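You operate a simulated robot arm through the tools that you are given. There is no shell and no other tool. Be economical: measure what you need, move in short steps, check, and stop when the job is done.

You are at the controls of a simulated robot arm. One attempt, no reset.

JOB
Pump the tun out to the strainer till its level gauge shows 0.
Fine: open the strainer lever and stop the stirrer before the pump starts; stop the pump at 0, before it runs dry; then shut the lever; no alarm; use the button box on the wall.

It is judged by the outcome, as a careful person would: the job done as asked, and still so three seconds after it is handed in. It fails if anything else is knocked over, pushed out of place, dropped, spilled or broken.

ROBOT AND FRAMES
A 6-joint arm with a two-finger gripper on a trunk, on a base that drives. Base frame: it is fixed to the floor where the robot stands at the start and does not move with it; the origin is under the middle of the robot, x ahead of it, y to its left, z up. Lengths are in mm, angles in degrees, forces in N, time in s.
With the tool pointing down near the work surface it reaches from about 100 to 740 mm from the robot's upright axis, wherever it stands. Its first joint turns from -166.0 to 166.0 degrees. Places, roughly: black button [-2100, 100, 800]; drain lever [800, 100, 700]; red button [-2100, 100, 900]; rinse lever [-200, -600, 800]; strainer lever [500, 0, 700]; tun level gauge [-1500, 1000, 1200]; white button [-2100, 100, 800]. Payload 2.45 kg.
The tool frame sits at the grasp point between the pads (the TCP): z along the fingers, y along the line on which they close. The tips reach 26 mm beyond it. Largest opening 96 mm; the body of the gripper starts 69 mm behind the TCP.
Orientation is that of the tool frame in the base frame, as a unit quaternion [x, y, z, w]. With the fingers straight down and closing along the base's y, the tool's x points along the base's -x, its y along +y and its z along -z.

CONTROLS
- The arm moves only by the tool servo_tool. Its arguments are lists of equal length, an entry for each row: "dp": the shift along the base's x, y, z in mm, a list of three; "delta_rot": the turn, a rotation vector about the base's x, y, z in degrees, a list of three; "hand": the opening, from 0 (shut) to 1 (fully open). In form: {"dp": [[tx, ty, tz], ...], "delta_rot": [[wx, wy, wz], ...], "hand": [hand, ...]}. A call has 1 to 10 rows; each row is the pose to reach, as a shift and turn from the pose commanded when the call began. Each row takes 0.2 s and may step no farther than 50 mm and 8.6 degrees from the row before; otherwise, or with a gripper value out of range, the whole call is refused. Where a pose cannot be reached the arm comes as near as it can. A force on the tool above 90 N (or 10 N above the force at the start of the call, whichever is more), or a blocked arm, ends the call early, and 0.2 s more pass. Each finger halts on what it meets, pressing with about 31 N; the grip force reading is that of the motor and also rises with nothing between the fingers. The clock runs only during rows and for 0.2 s after the last one: add rows that repeat a pose to give the fingers time. It gives the time, the measured TCP pose, the force on the tool (base axes), the opening and the grip force at its end, in the units of the frame above (readings bear some noise), with the torque about the TCP (base axes, N m) and any sound that the robot's microphone picked up, and new pictures: "pictures" is both (left out), scene, wrist or none.
- Cameras (640 x 400 px; columns grow to the right, rows downward): "scene" is now at [-2.1, 88.4, 1091.9]; the picture's right is [-0.78, -0.63, 0.00], its down [-0.31, 0.39, -0.87] and it looks along [0.54, -0.68, -0.50] (base axes); focal length 214 px, centre (320, 200). "wrist" rides on the gripper at [82, 3, -98] in the tool frame; the picture's right is [-0.04, 1.00, 0.00], its down [-0.73, -0.03, -0.68] and it looks along [-0.68, -0.03, 0.73] (tool axes); focal length 256 px, centre (320, 200). There is no depth. A picture from a camera that has moved, and an enlarged one, comes with that camera's place and axes in the base frame and with its lens.
- slide_trunk(by): slides the trunk up (or, below 0, down) by that many mm; the arm and the scene camera ride with it, the base frame stays. It gives what a move gives, with no picture.
- steer(legs): drives the robot by 1 to 6 legs, each [ahead, turn to the left] in mm and degrees, along the robot's own axes; the way and the turn of a leg run together, so that a leg with both is an arc; at most 1500 mm and 180 degrees a leg. The arm and the cameras ride along, it lands a little off, and it stops where it bumps. It gives what a move gives, and a new picture of the scene camera.
- head_to(pan, tilt): turns the head with the scene camera to pan (to the left, within 155 degrees either way) and tilt (down, from -29 to 69), counted from straight ahead of the robot. It gives what a move gives, and a new picture of the scene camera.
- enlarge(camera, box): a new picture of the part [left, top, right, bottom] of that camera's present view, enlarged. The clock stands still meanwhile.
- hand_in(): hands the job in; it is judged then, once.

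Go step by step. Nothing tells you exact positions but the pictures and the camera data: compare them with the known pose of the tool, close in by small moves and look again before you grip or let go. The budget is 120 turns and 260 pictures, counting those below and the enlarged ones. Unless the task says otherwise, let go and move clear before handing in, and close with one line.

The tools are called after ">>>" as a command line: name --argument value ..., lists and objects as JSON in quotes. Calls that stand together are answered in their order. servo_tool: Moves the arm, as the interface text tells. Its arguments: {"type":"object","properties":{"dp":{"type":"array"},"delta_rot":{"type":"array"},"hand":{"type":"array"},"pictures":{"type":"string","enum":["both","scene","wrist","none"]}},"required":["dp","delta_rot","hand"]} The other tools are called the same way: slide_trunk (by) slides the trunk up or down; steer (legs) drives the base; head_to (pan, tilt) turns the head that bears the scene camera; enlarge (camera, box) takes an enlarged picture of a part of a camera's view; hand_in () hands the job in.

At the start:

```text
time: 0.0
tcp_pos: [510.4, 146.6, 945.9]
tcp_rot: [0.0, 1.0, -0.001, 0.001]
force: [1.0, 0.2, 0.1]
wrist_torque: [0.02, 0.0, -0.02]
width: 96.1
finger_force: 0.0
trunk travel left (down, up): [-116.0, 34.0]
robot x, y, heading: [1.1, 0.1, -0.0]
head pan, tilt: [-51.1, 29.8]
```

scene: 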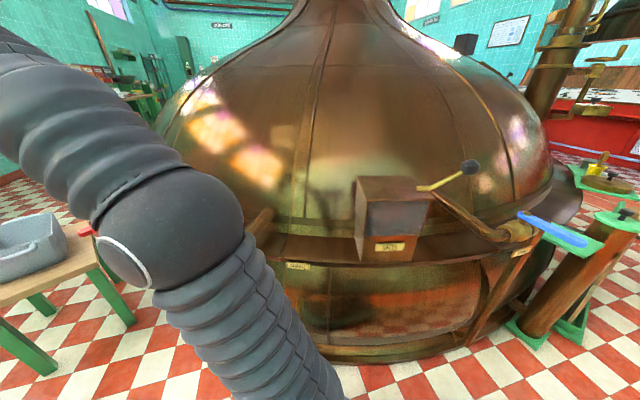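
wrist: 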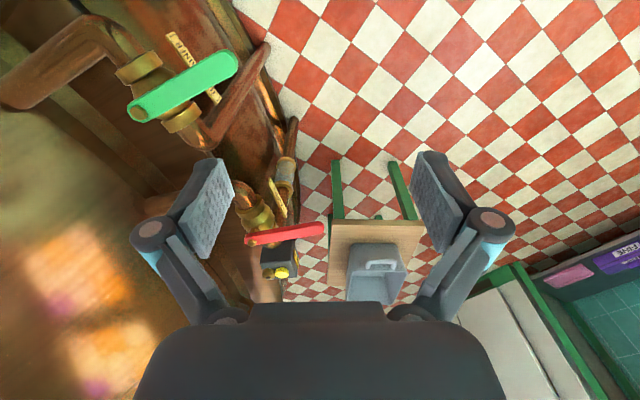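

I see a large copper vessel, with a green and a red lever in the wrist view and a blue one in the scene view. I'll look around first to identify levers, button box and gauge.

>>> head_to --pan 0 --tilt 35

>>> enlarge --camera "wrist" --box '[100, 0, 340, 300]'

>>> head_to --pan 150 --tilt 10

```text
time: 1.2
tcp_pos: [511.0, 147.3, 946.9]
tcp_rot: [-0.001, 1.0, -0.001, 0.001]
force: [1.9, -0.2, 0.5]
wrist_torque: [0.01, 0.02, 0.01]
width: 96.1
finger_force: 0.0
trunk travel left (down, up): [-116.0, 34.0]
robot x, y, heading: [2.4, -3.5, 0.1]
head pan, tilt: [0.0, 35.0]
camera scene: at [29.1, 158.8, 1083.8], right [0.0, -1.0, 0.0], down [-0.57, 0.0, -0.82], along [0.82, 0.0, -0.57], focal length 214 px, centre (320, 200)
```

scene: 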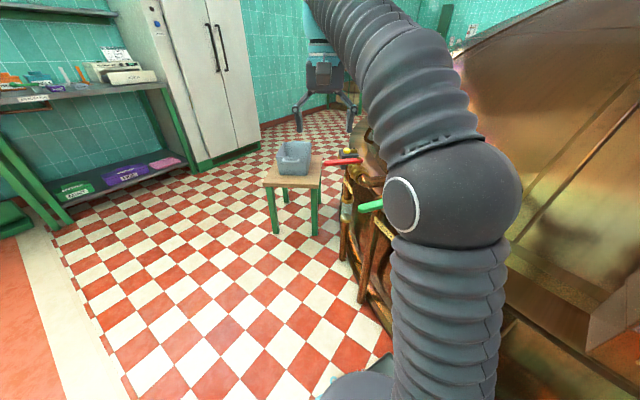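

```text
1.33 times, centred on (220, 150) of wrist
camera zoom: at [429.1, 151.1, 1043.3], right [0.04, 1.0, 0.0], down [0.73, -0.03, 0.68], along [0.68, -0.03, -0.73], focal length 341 px, centre (453, 267)
```

zoom: 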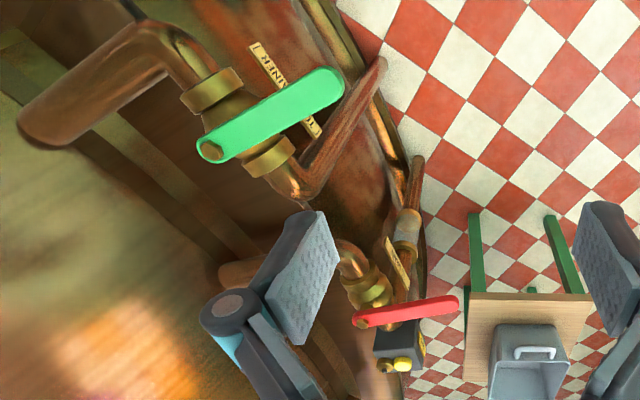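

```text
time: 3.5
tcp_pos: [510.7, 148.1, 946.2]
tcp_rot: [0.0, 1.0, -0.001, 0.001]
force: [0.0, 0.2, -0.4]
wrist_torque: [-0.03, 0.0, -0.02]
width: 96.0
finger_force: 0.0
trunk travel left (down, up): [-116.0, 34.0]
robot x, y, heading: [0.5, -1.5, 0.2]
head pan, tilt: [150.0, 10.0]
camera scene: at [-139.4, 205.4, 1124.0], right [0.5, 0.87, 0.0], down [0.15, -0.09, -0.98], along [-0.85, 0.49, -0.17], focal length 214 px, centre (320, 200)
```

scene: 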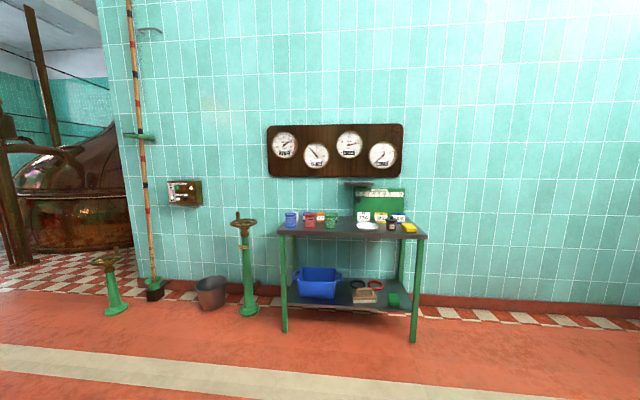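

The green lever sits by the "STRAINER" sign; the wall box and four gauges are behind me. I'll enlarge them.

>>> enlarge --camera "scene" --box '[260, 115, 410, 185]'

>>> enlarge --camera "scene" --box '[150, 165, 220, 215]'

>>> enlarge --camera "wrist" --box '[120, 20, 280, 160]'

```text
4.27 times, centred on (335, 150) of scene
camera zoom: at [-139.4, 205.4, 1124.0], right [0.5, 0.87, 0.0], down [0.15, -0.09, -0.98], along [-0.85, 0.49, -0.17], focal length 915 px, centre (256, 413)
```

zoom: 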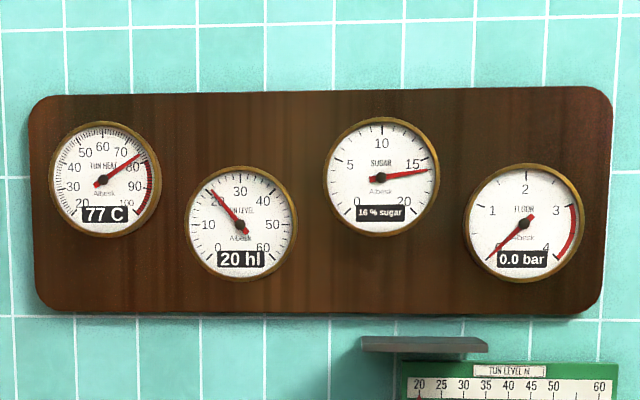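

```text
8.00 times, centred on (185, 190) of scene
camera zoom: at [-139.4, 205.4, 1124.0], right [0.5, 0.87, 0.0], down [0.15, -0.09, -0.98], along [-0.85, 0.49, -0.17], focal length 1716 px, centre (1400, 280)
```

zoom: 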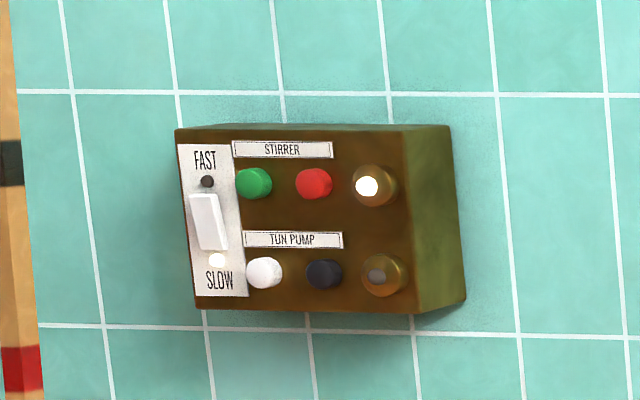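

```text
2.86 times, centred on (200, 90) of wrist
camera zoom: at [429.1, 151.1, 1043.3], right [0.04, 1.0, 0.0], down [0.73, -0.03, 0.68], along [0.68, -0.03, -0.73], focal length 731 px, centre (663, 514)
```

zoom: 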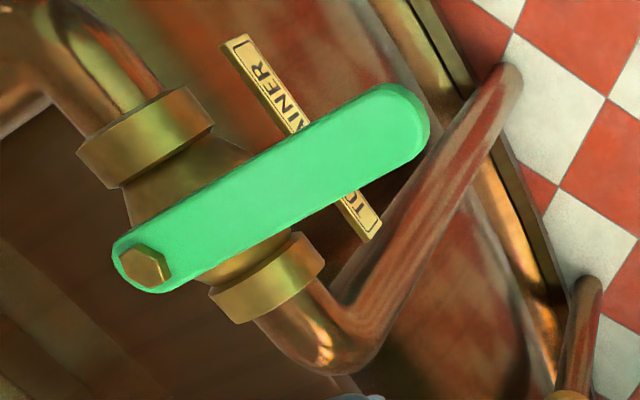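

The strainer lever (green) looks crosswise to its pipe (shut), pivot around [558,-79,740], tip around [503,56,740]. I'll swing the hand over it and turn it to straddle the handle, then look.

>>> servo_tool --dp '[[0, -10, 0], [0, -20, 0], [0, -30, 0], [0, -40, 0], [0, -50, 0], [0, -60, 0], [0, -70, 0], [0, -80, 0], [0, -80, 0]]' --delta_rot '[[0, 0, -8.5], [0, 0, -17], [0, 0, -25.5], [0, 0, -34], [0, 0, -42.5], [0, 0, -51], [0, 0, -59.5], [0, 0, -67], [0, 0, -67]]' --hand '[1, 1, 1, 1, 1, 1, 1, 1, 1]' --pictures "wrist"

>>> head_to --pan -20 --tilt 35

```text
time: 5.5
tcp_pos: [509.3, 66.9, 946.2]
tcp_rot: [0.552, 0.834, -0.002, 0.0]
force: [1.8, -0.3, -0.4]
wrist_torque: [-0.03, 0.0, -0.01]
width: 96.1
finger_force: 0.1
trunk travel left (down, up): [-116.0, 34.0]
robot x, y, heading: [0.2, 1.5, -0.0]
head pan, tilt: [150.0, 10.0]
camera wrist: at [481.0, 143.5, 1043.3], right [0.94, 0.35, 0.0], down [0.26, -0.69, 0.68], along [0.24, -0.64, -0.73], focal length 256 px, centre (320, 200)
```

wrist: 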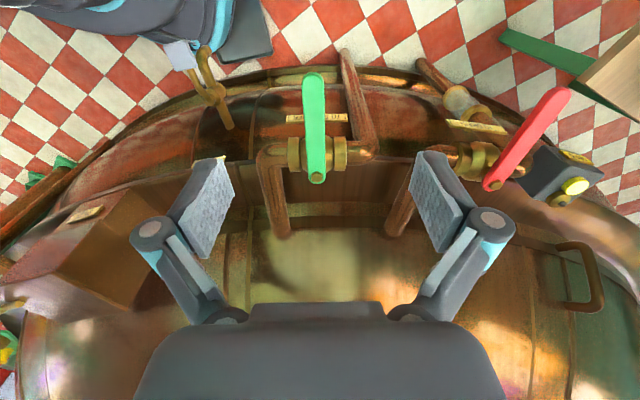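

```text
time: 8.1
tcp_pos: [509.8, 65.3, 946.3]
tcp_rot: [0.552, 0.834, -0.002, 0.0]
force: [0.0, 0.6, -0.5]
wrist_torque: [0.02, 0.01, 0.01]
width: 95.9
finger_force: 0.1
trunk travel left (down, up): [-116.0, 34.0]
robot x, y, heading: [3.0, -0.1, 0.0]
head pan, tilt: [-20.0, 35.0]
camera scene: at [23.8, 128.7, 1083.9], right [-0.34, -0.94, 0.0], down [-0.54, 0.2, -0.82], along [0.77, -0.28, -0.57], focal length 214 px, centre (320, 200)
```

scene: 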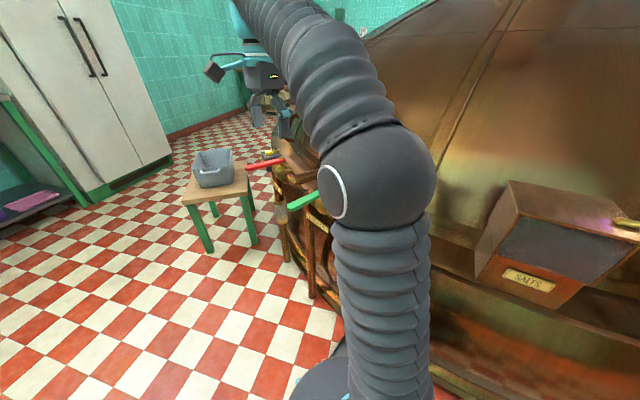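

The two views agree: pivot at about [558,-80,740], tip [505,54,740], quite crosswise to the pipe. I descend over the handle with the fingers straddling it.

>>> servo_tool --dp '[[5, -20, -30], [9, -44, -60], [9, -44, -100], [9, -44, -140], [9, -44, -140]]' --delta_rot '[[0, 0, 0], [0, 0, 0], [0, 0, 0], [0, 0, 0], [0, 0, 0]]' --hand '[0.8, 0.65, 0.65, 0.65, 0.65]' --pictures "wrist"

```text
time: 9.3
tcp_pos: [521.4, 23.6, 806.5]
tcp_rot: [0.551, 0.834, -0.001, 0.0]
force: [0.4, -0.2, -0.1]
wrist_torque: [-0.01, -0.01, -0.03]
width: 62.4
finger_force: 0.1
trunk travel left (down, up): [-116.0, 34.0]
robot x, y, heading: [-0.7, 0.1, -0.3]
head pan, tilt: [-20.0, 35.0]
camera wrist: at [492.1, 101.6, 904.4], right [0.94, 0.35, 0.0], down [0.26, -0.69, 0.68], along [0.24, -0.64, -0.73], focal length 256 px, centre (320, 200)
```

wrist: 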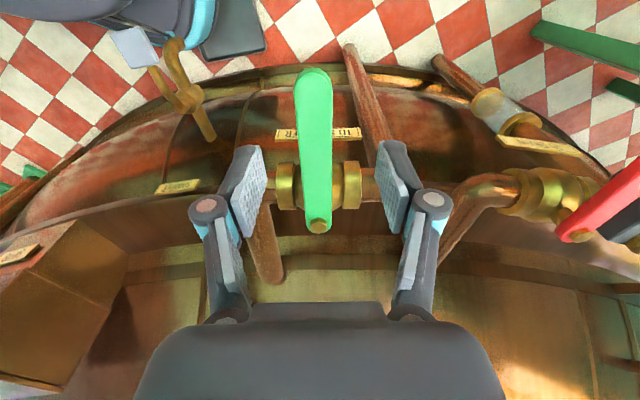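

The handle sits centred between the fingers. I go down 62 mm.

>>> servo_tool --dp '[[0, 0, -30], [0, 0, -62], [0, 0, -62]]' --delta_rot '[[0, 0, 0], [0, 0, 0], [0, 0, 0]]' --hand '[0.6, 0.5, 0.5]' --pictures "wrist"

```text
time: 10.1
tcp_pos: [520.4, 23.2, 745.8]
tcp_rot: [0.552, 0.834, -0.001, 0.0]
force: [-0.3, -0.7, -0.5]
wrist_torque: [0.02, 0.0, -0.01]
width: 48.2
finger_force: 0.1
trunk travel left (down, up): [-116.0, 34.0]
robot x, y, heading: [0.8, 0.4, -0.2]
head pan, tilt: [-20.0, 35.0]
camera wrist: at [492.5, 100.5, 843.2], right [0.94, 0.35, 0.0], down [0.26, -0.69, 0.68], along [0.24, -0.64, -0.73], focal length 256 px, centre (320, 200)
```

wrist: 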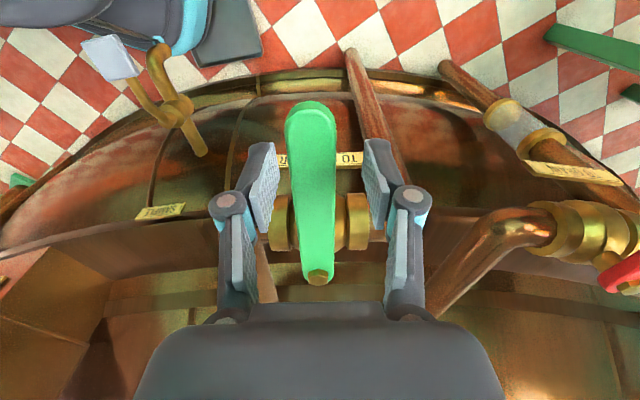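

Straddled at radius 110 mm. I'll try opening counter-clockwise (tip toward the robot) gently, by 17 degrees.

>>> servo_tool --dp '[[-7.5, -3, 0], [-14.8, -6.8, 0], [-21.8, -11, 0], [-28.4, -15.6, 0]]' --delta_rot '[[0, 0, 4.2], [0, 0, 8.5], [0, 0, 12.7], [0, 0, 17]]' --hand '[0.5, 0.5, 0.5, 0.5]' --pictures "wrist"

```text
time: 11.1
tcp_pos: [490.8, 8.4, 743.6]
tcp_rot: [0.423, 0.906, -0.001, 0.001]
force: [-1.1, 0.2, -0.4]
wrist_torque: [0.0, 0.02, -0.01]
width: 48.2
finger_force: 0.4
trunk travel left (down, up): [-116.0, 34.0]
robot x, y, heading: [4.0, -1.6, -0.1]
head pan, tilt: [-20.0, 35.0]
camera wrist: at [440.8, 73.7, 841.7], right [0.79, 0.61, 0.0], down [0.45, -0.58, 0.68], along [0.42, -0.54, -0.73], focal length 256 px, centre (320, 200)
```

wrist: 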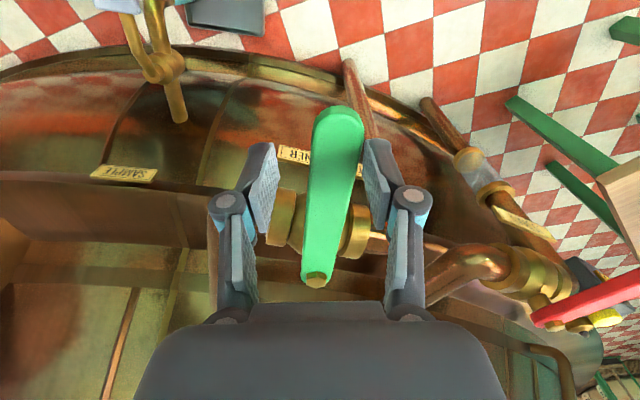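

It moves freely with almost no force. I continue along the arc.

>>> servo_tool --dp '[[-12.2, -10.8, 0], [-22.6, -23.2, 0], [-31.2, -37.1, 0], [-37.5, -52.1, 0], [-41.6, -67.9, 0]]' --delta_rot '[[0, 0, 8.5], [0, 0, 17], [0, 0, 25.5], [0, 0, 34], [0, 0, 42.5]]' --hand '[0.5, 0.5, 0.5, 0.5, 0.5]' --pictures "wrist"

```text
time: 12.3
tcp_pos: [451.1, -60.3, 744.0]
tcp_rot: [0.064, 0.998, 0.0, 0.001]
force: [0.7, 1.5, -0.1]
wrist_torque: [0.03, 0.0, -0.01]
width: 49.0
finger_force: 0.6
trunk travel left (down, up): [-116.0, 34.0]
robot x, y, heading: [-2.3, 2.9, 0.0]
head pan, tilt: [-20.0, 35.0]
camera wrist: at [369.9, -46.0, 841.4], right [0.17, 0.99, 0.0], down [0.72, -0.12, 0.68], along [0.67, -0.12, -0.73], focal length 256 px, centre (320, 200)
```

wrist: 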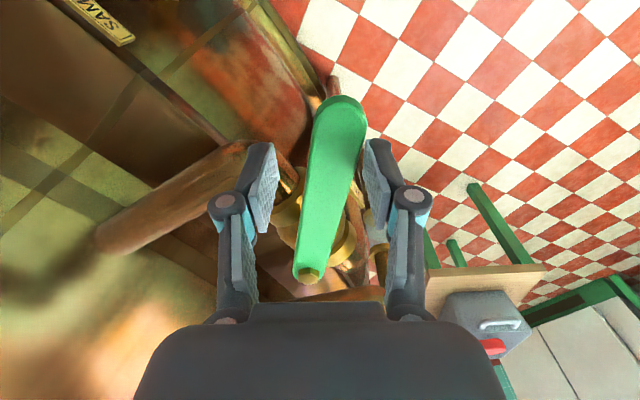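

The lever follows, now about 50 degrees turned. Continue toward in line with the pipe.

>>> servo_tool --dp '[[-1.7, -16.2, 0], [-0.9, -32.4, 0], [2.1, -48.4, 0]]' --delta_rot '[[0, 0, 8.5], [0, 0, 17], [0, 0, 25.5]]' --hand '[0.5, 0.5, 0.5]' --pictures "wrist"

```text
time: 13.1
tcp_pos: [452.0, -107.5, 744.6]
tcp_rot: [-0.158, 0.987, 0.0, 0.0]
force: [0.3, 0.9, 0.0]
wrist_torque: [0.01, 0.02, -0.04]
width: 48.7
finger_force: 0.4
trunk travel left (down, up): [-116.0, 34.0]
robot x, y, heading: [1.1, 2.3, 0.1]
head pan, tilt: [-20.0, 35.0]
camera wrist: at [373.0, -129.8, 841.9], right [-0.27, 0.96, 0.0], down [0.7, 0.2, 0.68], along [0.66, 0.18, -0.73], focal length 256 px, centre (320, 200)
```

wrist: 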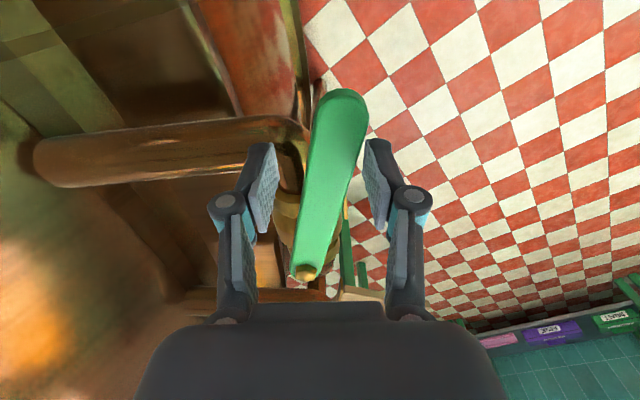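

About 80 degrees turned; a little further to the stop.

>>> servo_tool --dp '[[2.3, -7.8, 0], [5.5, -15.3, 0], [9, -22.5, 0], [13, -29.6, 0]]' --delta_rot '[[0, 0, 4.3], [0, 0, 8.5], [0, 0, 12.7], [0, 0, 17]]' --hand '[0.5, 0.5, 0.5, 0.5]' --pictures "wrist"

```text
time: 14.1
tcp_pos: [465.9, -138.2, 744.4]
tcp_rot: [-0.301, 0.954, -0.001, 0.002]
force: [-1.4, 3.8, -1.1]
wrist_torque: [0.04, 0.0, -0.06]
width: 50.1
finger_force: 1.4
trunk travel left (down, up): [-116.0, 34.0]
robot x, y, heading: [-2.4, -4.2, -0.1]
head pan, tilt: [-20.0, 35.0]
camera wrist: at [396.3, -181.6, 842.4], right [-0.54, 0.84, 0.0], down [0.62, 0.4, 0.68], along [0.57, 0.37, -0.73], focal length 256 px, centre (320, 200)
```

wrist: 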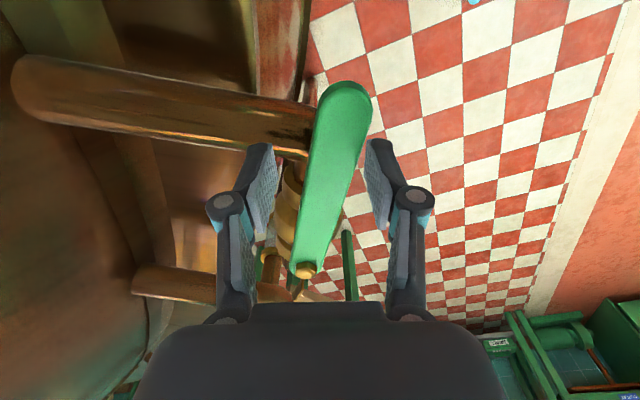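

The force has begun to rise slightly (4 N), probably near the stop. I'll press 5 degrees more and see.

>>> servo_tool --dp '[[3, -5.5, 0], [6, -10, 0]]' --delta_rot '[[0, 0, 0], [0, 0, 0]]' --hand '[0.5, 0.5]' --pictures "wrist"

```text
time: 14.7
tcp_pos: [470.5, -148.2, 747.2]
tcp_rot: [-0.301, 0.954, -0.001, 0.002]
force: [-3.6, 6.4, 14.3]
wrist_torque: [0.44, 0.45, -0.13]
width: 55.6
finger_force: 6.2
trunk travel left (down, up): [-116.0, 34.0]
robot x, y, heading: [4.2, 1.1, -0.2]
head pan, tilt: [-20.0, 35.0]
camera wrist: at [401.0, -191.4, 843.8], right [-0.54, 0.84, 0.0], down [0.62, 0.4, 0.68], along [0.57, 0.37, -0.73], focal length 256 px, centre (320, 200)
```

wrist: 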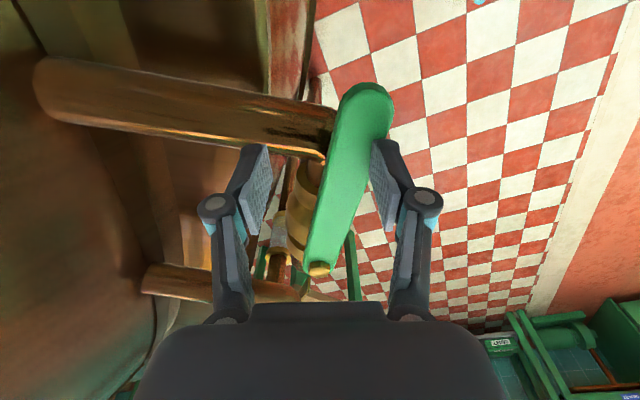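

The lever is held at its stop, in line with the valve body. I back off, lift and check.

>>> servo_tool --dp '[[-8, 14, 2], [-8, 14, 45], [-8, 14, 90], [-30, 14, 130], [-30, 14, 130]]' --delta_rot '[[0, 0, 0], [0, 0, 0], [0, 0, 0], [0, 0, 0], [0, 0, 0]]' --hand '[0.55, 0.6, 0.6, 0.6, 0.6]' --pictures "wrist"

```text
time: 15.9
tcp_pos: [444.6, -138.6, 873.0]
tcp_rot: [-0.301, 0.954, 0.001, 0.002]
force: [-1.0, 0.0, -1.0]
wrist_torque: [-0.01, -0.04, -0.01]
width: 57.7
finger_force: 0.1
trunk travel left (down, up): [-116.0, 34.0]
robot x, y, heading: [-0.3, -0.2, 0.0]
head pan, tilt: [-20.0, 35.0]
camera wrist: at [374.8, -181.6, 969.7], right [-0.54, 0.84, 0.0], down [0.62, 0.4, 0.68], along [0.57, 0.37, -0.73], focal length 256 px, centre (320, 200)
```

wrist: 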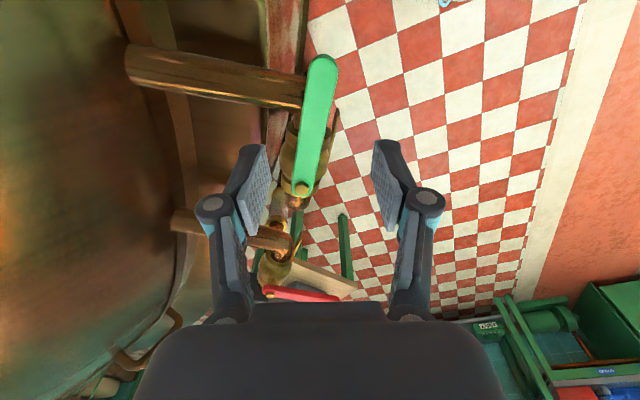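

The strainer lever is open (in line with its valve). Now I retract the arm to a travel pose, closed, and check the rinse lever and my path.

>>> servo_tool --dp '[[-10, 30, 30], [-20, 75, 55], [-30, 120, 75], [-40, 165, 85], [-50, 210, 85], [-50, 240, 85]]' --delta_rot '[[0, 0, -7], [0, 0, -14], [0, 0, -21], [0, 0, -28], [0, 0, -35], [0, 0, -35]]' --hand '[0.3, 0, 0, 0, 0, 0]' --pictures "none"

>>> head_to --pan -90 --tilt 35

>>> head_to --pan -150 --tilt 35

```text
refused: row 2 steps farther than a row can; nothing moved
```

```text
time: 17.3
tcp_pos: [444.3, -136.8, 871.3]
tcp_rot: [-0.3, 0.954, 0.0, 0.001]
force: [-0.6, 0.0, 0.3]
wrist_torque: [0.01, 0.0, -0.01]
width: 57.6
finger_force: 0.1
trunk travel left (down, up): [-116.0, 34.0]
robot x, y, heading: [-2.2, 4.1, 0.2]
head pan, tilt: [-90.0, 35.0]
camera scene: at [-58.9, 70.7, 1083.9], right [-1.0, 0.0, 0.0], down [0.0, 0.57, -0.82], along [0.0, -0.82, -0.57], focal length 214 px, centre (320, 200)
```

scene: 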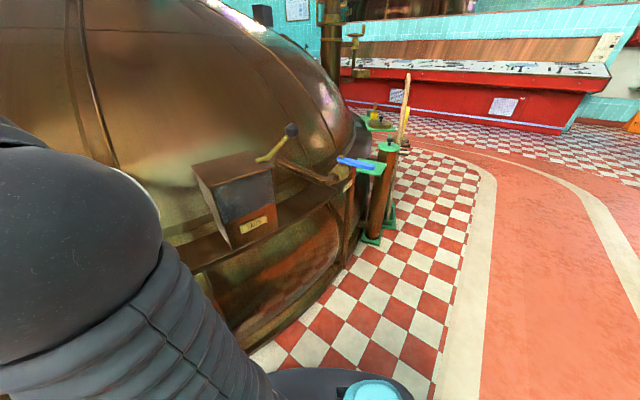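

```text
time: 18.6
tcp_pos: [444.1, -137.7, 871.7]
tcp_rot: [-0.301, 0.953, -0.001, 0.001]
force: [-0.4, 0.7, 0.7]
wrist_torque: [0.0, 0.0, -0.04]
width: 57.5
finger_force: 0.0
trunk travel left (down, up): [-116.0, 34.0]
robot x, y, heading: [2.5, 3.9, 0.0]
head pan, tilt: [-150.0, 35.0]
camera scene: at [-135.2, 114.7, 1083.9], right [-0.5, 0.87, 0.0], down [0.5, 0.29, -0.82], along [-0.71, -0.41, -0.57], focal length 214 px, centre (320, 200)
```

scene: 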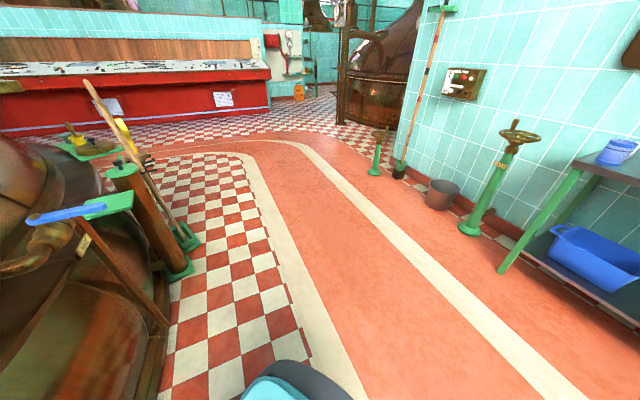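

The corridor behind me is clear. I tuck the arm now with smaller steps.

>>> servo_tool --dp '[[-5, 20, 30], [-10, 55, 60], [-20, 95, 75], [-30, 140, 75], [-40, 185, 75], [-44, 230, 75]]' --delta_rot '[[0, 0, -6], [0, 0, -12], [0, 0, -18], [0, 0, -24], [0, 0, -30], [0, 0, -35]]' --hand '[0.3, 0, 0, 0, 0, 0]' --pictures "none"

>>> head_to --pan 0 --tilt 20

>>> steer --legs '[[0, 179], [1000, 0]]'

```text
time: 20.0
tcp_pos: [394.8, 94.8, 948.0]
tcp_rot: [0.001, 1.0, -0.001, 0.001]
force: [-0.4, 0.7, -0.2]
wrist_torque: [0.0, 0.0, 0.01]
width: 0.0
finger_force: 28.4
trunk travel left (down, up): [-116.0, 34.0]
robot x, y, heading: [-2.7, 0.3, 0.2]
head pan, tilt: [-150.0, 35.0]
```

```text
time: 22.4
tcp_pos: [395.5, 93.2, 948.3]
tcp_rot: [0.0, 1.0, -0.001, 0.002]
force: [0.3, -0.2, 0.1]
wrist_torque: [0.02, 0.02, 0.03]
width: 0.0
finger_force: 28.7
trunk travel left (down, up): [-116.0, 34.0]
robot x, y, heading: [-1.7, -2.6, -0.1]
head pan, tilt: [0.0, 20.0]
camera scene: at [34.2, 158.8, 1107.7], right [0.0, -1.0, 0.0], down [-0.34, 0.0, -0.94], along [0.94, 0.0, -0.34], focal length 214 px, centre (320, 200)
```

scene: 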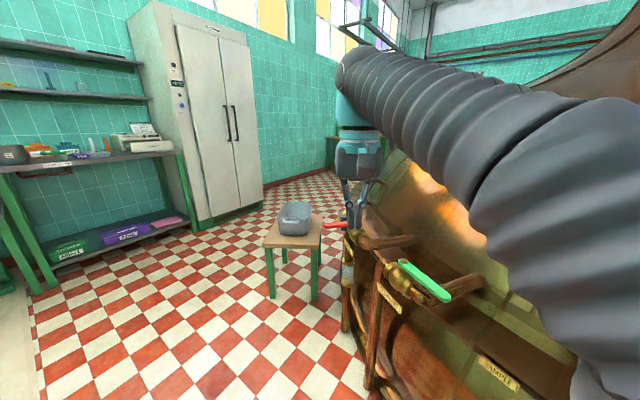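

```text
time: 28.0
tcp_pos: [-359.7, 188.6, 949.2]
tcp_rot: [0.939, -0.345, 0.0, 0.001]
force: [0.7, 0.8, 0.8]
wrist_torque: [-0.12, 0.07, 0.01]
width: 0.0
finger_force: 28.5
trunk travel left (down, up): [-116.0, 34.0]
robot x, y, heading: [0.2, -1.2, 139.2]
head pan, tilt: [0.0, 20.0]
stopped in leg 1: the robot was blocked; the commanded pose is now the measured one
camera scene: at [-127.7, -95.9, 1107.8], right [0.65, 0.76, 0.0], down [0.26, -0.22, -0.94], along [-0.71, 0.61, -0.34], focal length 214 px, centre (320, 200)
```

scene: 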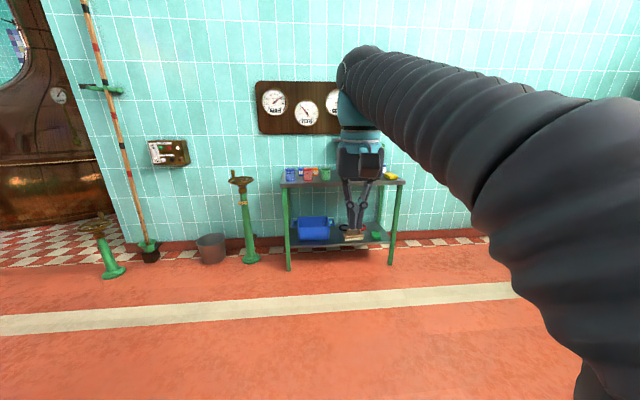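

The turn was blocked at 139 degrees. I look around to see what the base bumped.

>>> head_to --pan 75 --tilt 60

>>> head_to --pan 150 --tilt 55

>>> head_to --pan -150 --tilt 50

```text
time: 29.5
tcp_pos: [-361.6, 183.3, 949.0]
tcp_rot: [0.939, -0.344, 0.0, 0.0]
force: [0.1, -0.4, 0.0]
wrist_torque: [-0.01, -0.01, 0.02]
width: 0.0
finger_force: 28.5
trunk travel left (down, up): [-116.0, 34.0]
robot x, y, heading: [-1.0, -0.3, 139.6]
head pan, tilt: [75.0, 60.0]
camera scene: at [-112.5, -196.5, 1049.5], right [-0.56, 0.83, 0.0], down [0.71, 0.49, -0.5], along [-0.41, -0.28, -0.87], focal length 214 px, centre (320, 200)
```

scene: 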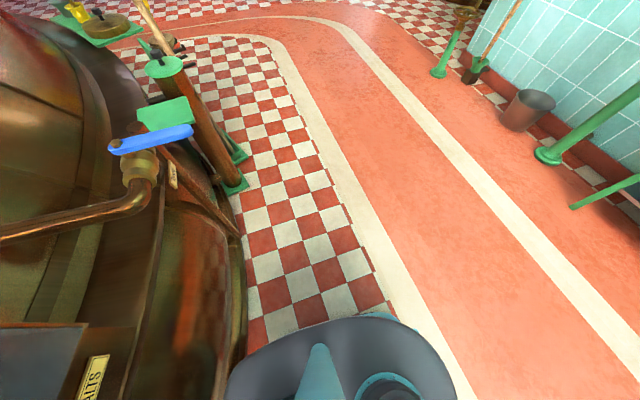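

```text
time: 31.0
tcp_pos: [-362.0, 183.9, 948.4]
tcp_rot: [0.939, -0.343, -0.001, -0.001]
force: [0.4, 0.1, 0.7]
wrist_torque: [0.01, 0.03, 0.02]
width: 0.1
finger_force: 28.7
trunk travel left (down, up): [-116.0, 34.0]
robot x, y, heading: [-2.5, 1.1, 139.5]
head pan, tilt: [150.0, 55.0]
camera scene: at [-33.4, -227.3, 1055.5], right [-0.94, -0.33, 0.0], down [-0.27, 0.77, -0.57], along [0.19, -0.54, -0.82], focal length 214 px, centre (320, 200)
```

scene: 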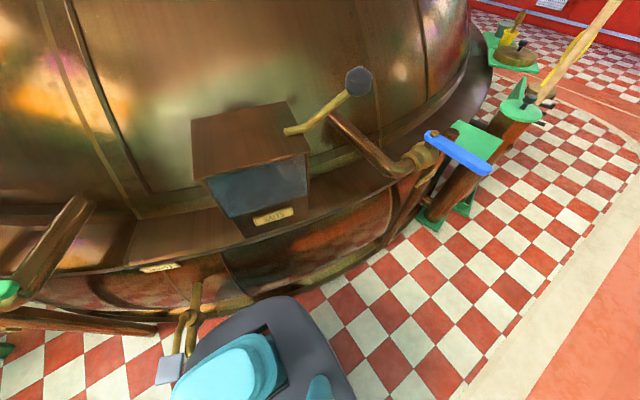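

```text
time: 35.1
tcp_pos: [-360.8, 184.3, 948.9]
tcp_rot: [0.939, -0.344, -0.002, -0.001]
force: [-0.2, 0.3, -0.7]
wrist_torque: [0.01, 0.0, 0.04]
width: 0.0
finger_force: 28.7
trunk travel left (down, up): [-116.0, 34.0]
robot x, y, heading: [-5.1, -3.0, 139.3]
head pan, tilt: [-150.0, 50.0]
camera scene: at [18.1, -173.8, 1062.1], right [-0.18, -0.98, 0.0], down [-0.75, 0.14, -0.64], along [0.63, -0.12, -0.77], focal length 214 px, centre (320, 200)
```

scene: 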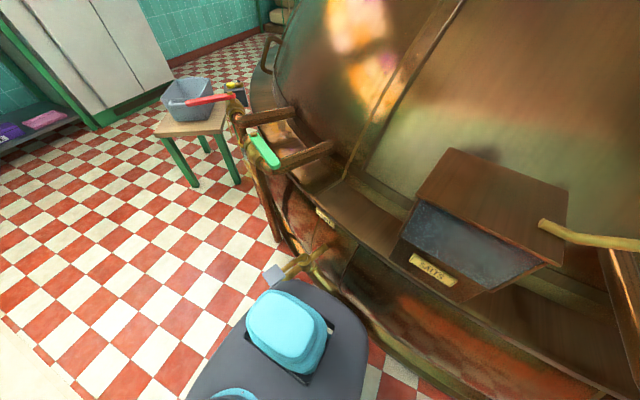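

The rear of the base is touching near the sample tap. I'll drive ahead away from it first, then turn and go to the wall box.

>>> steer --legs '[[500, 0]]'

>>> head_to --pan -155 --tilt 35

```text
time: 38.0
tcp_pos: [-740.5, 499.2, 949.3]
tcp_rot: [0.941, -0.338, -0.001, 0.0]
force: [0.2, 0.1, 0.8]
wrist_torque: [-0.01, 0.03, 0.01]
width: 0.0
finger_force: 28.6
trunk travel left (down, up): [-116.0, 34.0]
robot x, y, heading: [-377.5, 320.8, 140.1]
head pan, tilt: [-150.0, 50.0]
camera scene: at [-355.7, 147.8, 1062.1], right [-0.17, -0.98, 0.0], down [-0.75, 0.13, -0.64], along [0.63, -0.11, -0.77], focal length 214 px, centre (320, 200)
```

scene: 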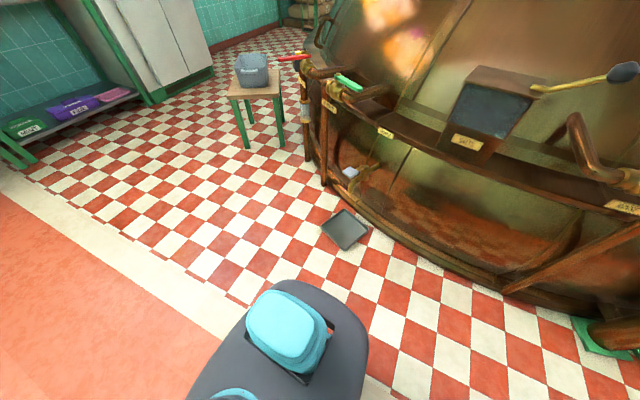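

```text
time: 38.8
tcp_pos: [-741.2, 497.5, 947.8]
tcp_rot: [0.941, -0.338, -0.001, 0.0]
force: [0.2, -0.1, 0.1]
wrist_torque: [0.01, 0.0, -0.01]
width: 0.1
finger_force: 28.4
trunk travel left (down, up): [-116.0, 34.0]
robot x, y, heading: [-376.3, 321.0, 140.1]
head pan, tilt: [-154.7, 35.0]
camera scene: at [-346.3, 138.9, 1083.8], right [-0.25, -0.97, 0.0], down [-0.56, 0.15, -0.82], along [0.79, -0.21, -0.57], focal length 214 px, centre (320, 200)
```

scene: 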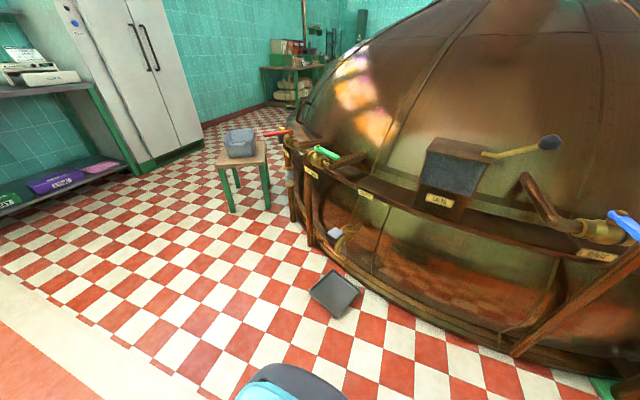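

A drip tray lies on the floor where I turned; its edge position matches the earlier pictures, so it is undisturbed. Now I go to the wall box.

>>> head_to --pan 20 --tilt 20

>>> steer --legs '[[0, 65], [1150, 0], [0, -56]]'

```text
time: 41.4
tcp_pos: [-741.6, 498.5, 948.0]
tcp_rot: [0.941, -0.338, 0.0, 0.0]
force: [-1.2, -0.6, -0.7]
wrist_torque: [0.02, -0.03, -0.02]
width: 0.0
finger_force: 28.6
trunk travel left (down, up): [-116.0, 34.0]
robot x, y, heading: [-375.4, 323.6, 139.8]
head pan, tilt: [20.0, 20.0]
camera scene: at [-519.0, 192.9, 1107.7], right [0.34, 0.94, 0.0], down [0.32, -0.12, -0.94], along [-0.88, 0.32, -0.34], focal length 214 px, centre (320, 200)
```

scene: 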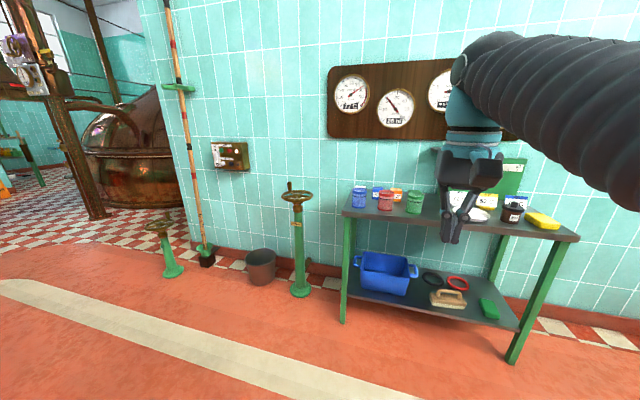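

```text
time: 52.6
tcp_pos: [-1809.3, -11.8, 947.9]
tcp_rot: [0.959, -0.282, -0.001, 0.0]
force: [0.2, 1.0, -0.1]
wrist_torque: [-0.01, 0.02, 0.02]
width: 0.0
finger_force: 28.4
trunk travel left (down, up): [-116.0, 34.0]
robot x, y, heading: [-1426.9, -149.7, 146.9]
head pan, tilt: [20.0, 20.0]
camera scene: at [-1552.2, -290.3, 1107.7], right [0.23, 0.97, 0.0], down [0.33, -0.08, -0.94], along [-0.91, 0.21, -0.34], focal length 214 px, centre (320, 200)
```

scene: 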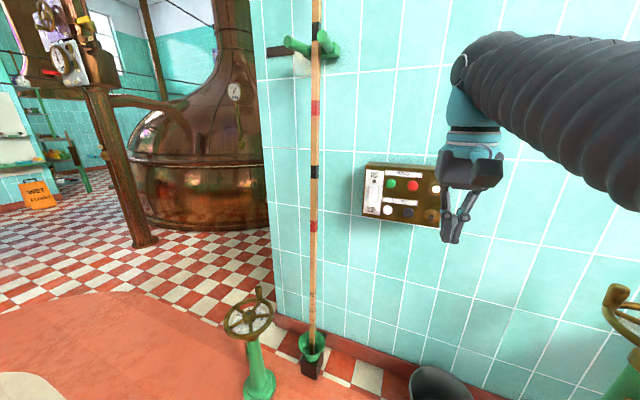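

I'm in front of the box. Enlarge to locate the buttons precisely.

>>> enlarge --camera "scene" --box '[350, 150, 450, 240]'

>>> head_to --pan -60 --tilt 0

```text
4.44 times, centred on (400, 195) of scene
camera zoom: at [-1552.2, -290.3, 1107.7], right [0.23, 0.97, 0.0], down [0.33, -0.08, -0.94], along [-0.91, 0.21, -0.34], focal length 953 px, centre (-36, 222)
```

zoom: 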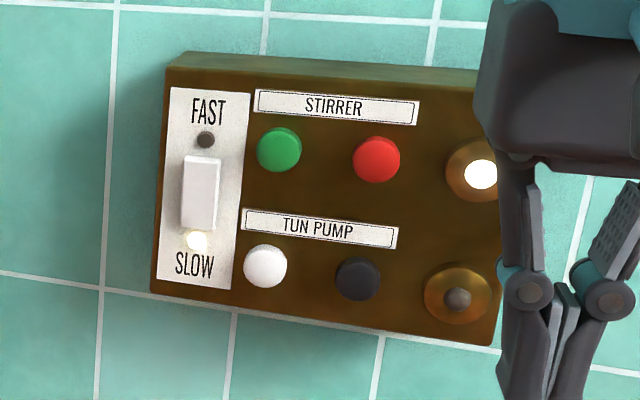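

```text
time: 54.1
tcp_pos: [-1808.4, -12.0, 948.9]
tcp_rot: [0.959, -0.282, -0.001, 0.0]
force: [0.3, -1.0, 0.5]
wrist_torque: [0.0, 0.02, 0.02]
width: 0.0
finger_force: 28.5
trunk travel left (down, up): [-116.0, 34.0]
robot x, y, heading: [-1424.0, -148.3, 146.9]
head pan, tilt: [-60.0, 0.0]
camera scene: at [-1456.6, -221.8, 1140.0], right [1.0, -0.06, 0.0], down [0.0, 0.0, -1.0], along [0.06, 1.0, 0.0], focal length 214 px, centre (320, 200)
```

scene: 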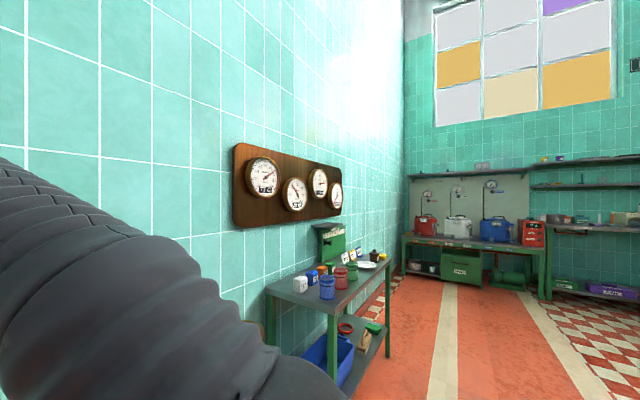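

Triangulated: red button near [-2091,121,927], black [-2091,121,839], white [-2128,70,839]; the wall faces me squarely. I tilt the tool to horizontal while moving slightly ahead.

>>> servo_tool --dp '[[-12, 8, 0], [-24, 16, 0], [-36, 24, 0], [-48, 32, 0], [-60, 40, 0], [-72, 48, 0], [-84, 56, 0], [-96, 64, 0], [-108, 72, 0], [-120, 80, 0]]' --delta_rot '[[4.47, 6.86, 0], [8.94, 13.72, 0], [13.4, 20.6, 0], [17.9, 27.4, 0], [22.3, 34.3, 0], [26.8, 41.2, 0], [31.3, 48, 0], [35.8, 54.9, 0], [40.2, 61.7, 0], [44.7, 68.6, 0]]' --hand '[0, 0, 0, 0, 0, 0, 0, 0, 0, 0]' --pictures "none"

>>> servo_tool --dp '[[0, 0, 0], [0, 0, 0]]' --delta_rot '[[4.47, 6.86, 0], [4.47, 6.86, 0]]' --hand '[0, 0]'

```text
time: 56.3
tcp_pos: [-1928.9, 65.7, 948.8]
tcp_rot: [0.724, -0.212, -0.629, -0.187]
force: [0.0, -0.4, -0.1]
wrist_torque: [0.01, -0.05, 0.02]
width: 0.0
finger_force: 28.8
trunk travel left (down, up): [-116.0, 34.0]
robot x, y, heading: [-1425.6, -146.8, 146.4]
head pan, tilt: [-60.0, 0.0]
```

```text
time: 56.9
tcp_pos: [-1929.6, 66.6, 947.7]
tcp_rot: [-0.678, 0.199, 0.678, 0.204]
force: [0.1, -0.7, 0.3]
wrist_torque: [-0.01, 0.01, 0.02]
width: 0.0
finger_force: 28.2
trunk travel left (down, up): [-116.0, 34.0]
robot x, y, heading: [-1428.9, -146.1, 146.8]
head pan, tilt: [-60.0, 0.0]
camera scene: at [-1456.5, -221.8, 1140.0], right [1.0, -0.06, 0.0], down [0.0, 0.0, -1.0], along [0.06, 1.0, 0.0], focal length 214 px, centre (320, 200)
camera wrist: at [-1848.7, 10.6, 865.7], right [-0.54, -0.84, 0.03], down [0.58, -0.35, 0.73], along [-0.6, 0.42, 0.68], focal length 256 px, centre (320, 200)
```

scene: 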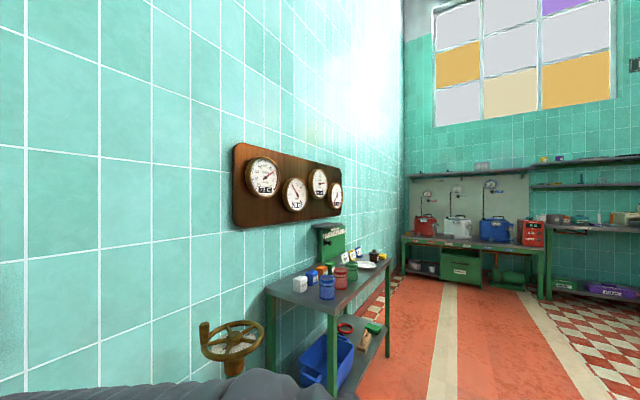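
wrist: 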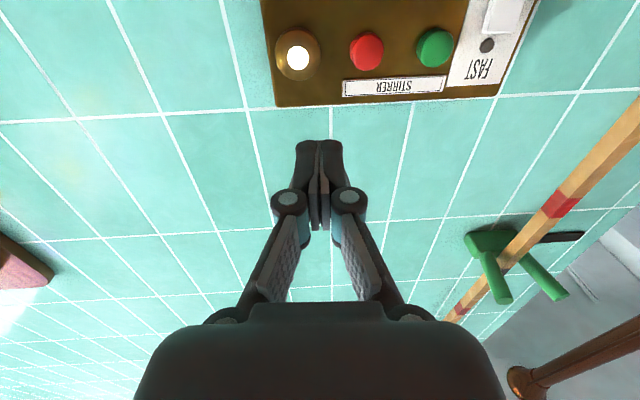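

The wrist view confirms the red button's place to the millimetre. I line up 40 mm in front of it and check.

>>> servo_tool --dp '[[-23.5, -36, -20.7], [-58, -14, -20.7], [-98, 12, -20.7], [-106.5, 18, -20.7], [-106.5, 18, -20.7]]' --delta_rot '[[0, 0, 0], [0, 0, 0], [0, 0, 0], [0, 0, 0], [0, 0, 0]]' --hand '[0, 0, 0, 0, 0]' --pictures "wrist"

>>> enlarge --camera "scene" --box '[230, 140, 350, 230]'

```text
time: 58.1
tcp_pos: [-2035.7, 85.6, 929.4]
tcp_rot: [-0.678, 0.199, 0.678, 0.203]
force: [-0.4, 0.7, -0.7]
wrist_torque: [0.02, 0.01, 0.02]
width: 0.0
finger_force: 28.5
trunk travel left (down, up): [-116.0, 34.0]
robot x, y, heading: [-1422.8, -147.3, 146.7]
head pan, tilt: [-60.0, 0.0]
camera wrist: at [-1954.4, 30.0, 846.8], right [-0.55, -0.84, 0.03], down [0.58, -0.35, 0.73], along [-0.6, 0.42, 0.68], focal length 256 px, centre (320, 200)
```

wrist: 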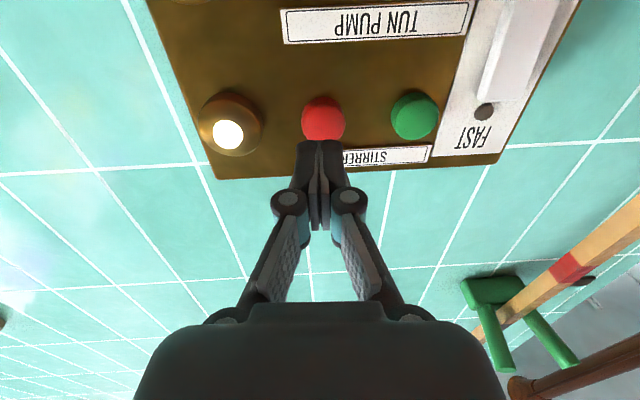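

```text
4.44 times, centred on (290, 185) of scene
camera zoom: at [-1456.5, -221.8, 1140.0], right [1.0, -0.06, 0.0], down [0.0, 0.0, -1.0], along [0.06, 1.0, 0.0], focal length 953 px, centre (453, 267)
```

zoom: 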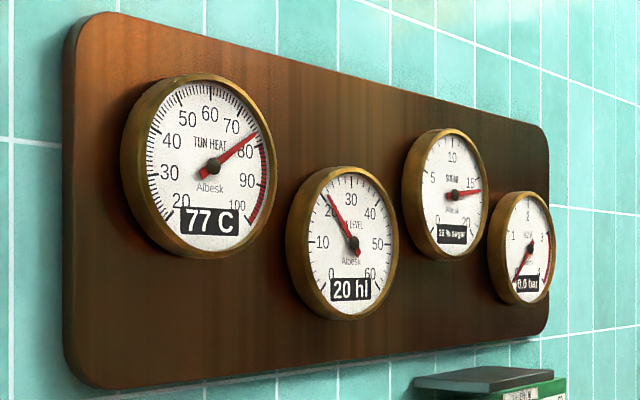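

Fingertips aim at the red (stirrer stop) button. I press in small steps.

>>> servo_tool --dp '[[-25.1, 16.4, 0], [-31.8, 20.8, 0], [-35.2, 22.9, 0], [-37.7, 24.6, 0]]' --delta_rot '[[0, 0, 0], [0, 0, 0], [0, 0, 0], [0, 0, 0]]' --hand '[0, 0, 0, 0]' --pictures "wrist"

```text
time: 59.1
tcp_pos: [-2070.9, 109.1, 929.1]
tcp_rot: [-0.677, 0.199, 0.679, 0.203]
force: [27.2, -10.8, -3.3]
wrist_torque: [-0.12, -0.12, -0.08]
width: 5.9
finger_force: 28.3
trunk travel left (down, up): [-116.0, 34.0]
robot x, y, heading: [-1423.7, -148.1, 146.8]
head pan, tilt: [-60.0, 0.0]
heard: click
camera wrist: at [-1990.8, 53.1, 846.4], right [-0.54, -0.84, 0.03], down [0.59, -0.35, 0.73], along [-0.6, 0.42, 0.68], focal length 256 px, centre (320, 200)
```

wrist: 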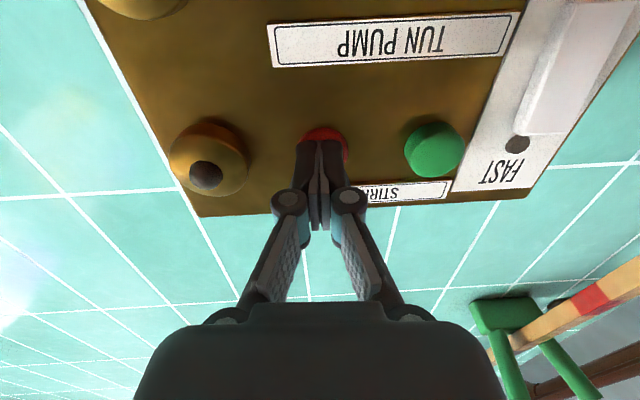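

Click heard and the stirrer lamp is off. I retract and move in front of the white (pump start) button.

>>> servo_tool --dp '[[37.7, -24.6, 0], [25, -45, -40], [3.4, -77.4, -68], [3.4, -77.4, -88], [3.4, -77.4, -88]]' --delta_rot '[[0, 0, 0], [0, 0, 0], [0, 0, 0], [0, 0, 0], [0, 0, 0]]' --hand '[0, 0, 0, 0, 0]' --pictures "wrist"

>>> enlarge --camera "scene" --box '[230, 140, 350, 230]'

```text
time: 60.3
tcp_pos: [-2069.6, 32.9, 840.8]
tcp_rot: [-0.678, 0.199, 0.678, 0.204]
force: [-0.9, -0.4, -0.2]
wrist_torque: [0.03, 0.02, 0.0]
width: 0.0
finger_force: 28.6
trunk travel left (down, up): [-116.0, 34.0]
robot x, y, heading: [-1423.0, -148.6, 146.7]
head pan, tilt: [-60.0, 0.0]
camera wrist: at [-1988.8, -23.3, 758.8], right [-0.55, -0.84, 0.03], down [0.58, -0.35, 0.73], along [-0.6, 0.42, 0.68], focal length 256 px, centre (320, 200)
```

wrist: 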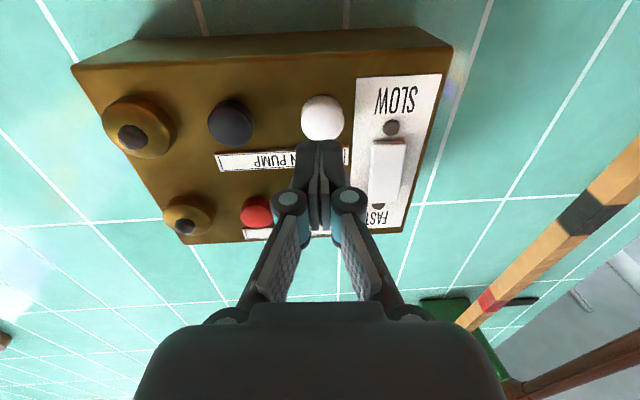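

```text
4.44 times, centred on (290, 185) of scene
camera zoom: at [-1456.5, -221.8, 1140.0], right [1.0, -0.06, 0.0], down [0.0, 0.0, -1.0], along [0.06, 1.0, 0.0], focal length 953 px, centre (453, 267)
```

zoom: 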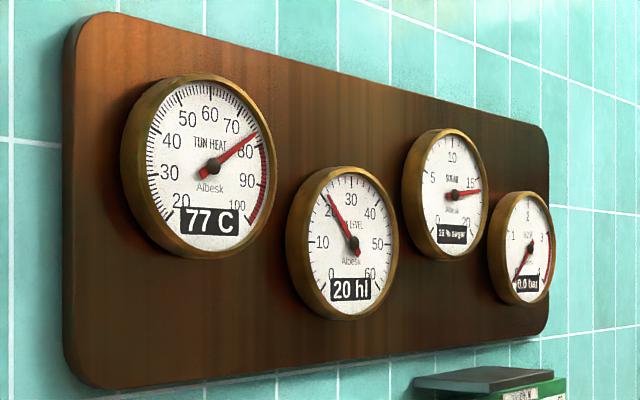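

Aligned with white just as before with red; the speed lamps went off with the stirrer, so that switch is the stirrer's. Pressing white.

>>> servo_tool --dp '[[-25.1, 16.4, 0], [-31.8, 20.8, 0], [-35.2, 22.9, 0], [-37.7, 24.6, 0]]' --delta_rot '[[0, 0, 0], [0, 0, 0], [0, 0, 0], [0, 0, 0]]' --hand '[0, 0, 0, 0]' --pictures "wrist"

>>> enlarge --camera "scene" --box '[230, 140, 350, 230]'

```text
time: 61.3
tcp_pos: [-2104.7, 57.7, 841.9]
tcp_rot: [-0.677, 0.2, 0.678, 0.204]
force: [5.6, -1.8, -0.2]
wrist_torque: [-0.04, -0.01, -0.06]
width: 6.0
finger_force: 28.6
trunk travel left (down, up): [-116.0, 34.0]
robot x, y, heading: [-1426.2, -149.6, 147.0]
head pan, tilt: [-60.0, 0.0]
heard: click
camera wrist: at [-2024.8, 1.1, 758.7], right [-0.55, -0.84, 0.03], down [0.58, -0.35, 0.73], along [-0.6, 0.42, 0.68], focal length 256 px, centre (320, 200)
```

wrist: 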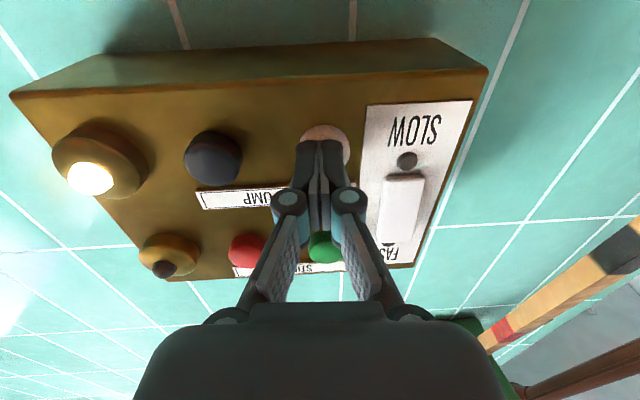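

```text
4.44 times, centred on (290, 185) of scene
camera zoom: at [-1456.3, -221.9, 1140.0], right [1.0, -0.06, 0.0], down [0.0, 0.0, -1.0], along [0.06, 1.0, 0.0], focal length 953 px, centre (453, 267)
```

zoom: 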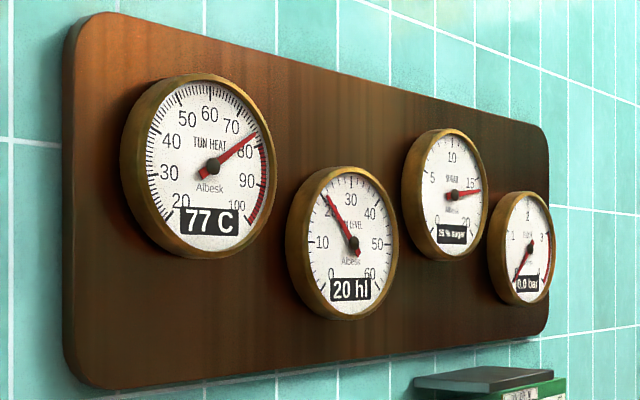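

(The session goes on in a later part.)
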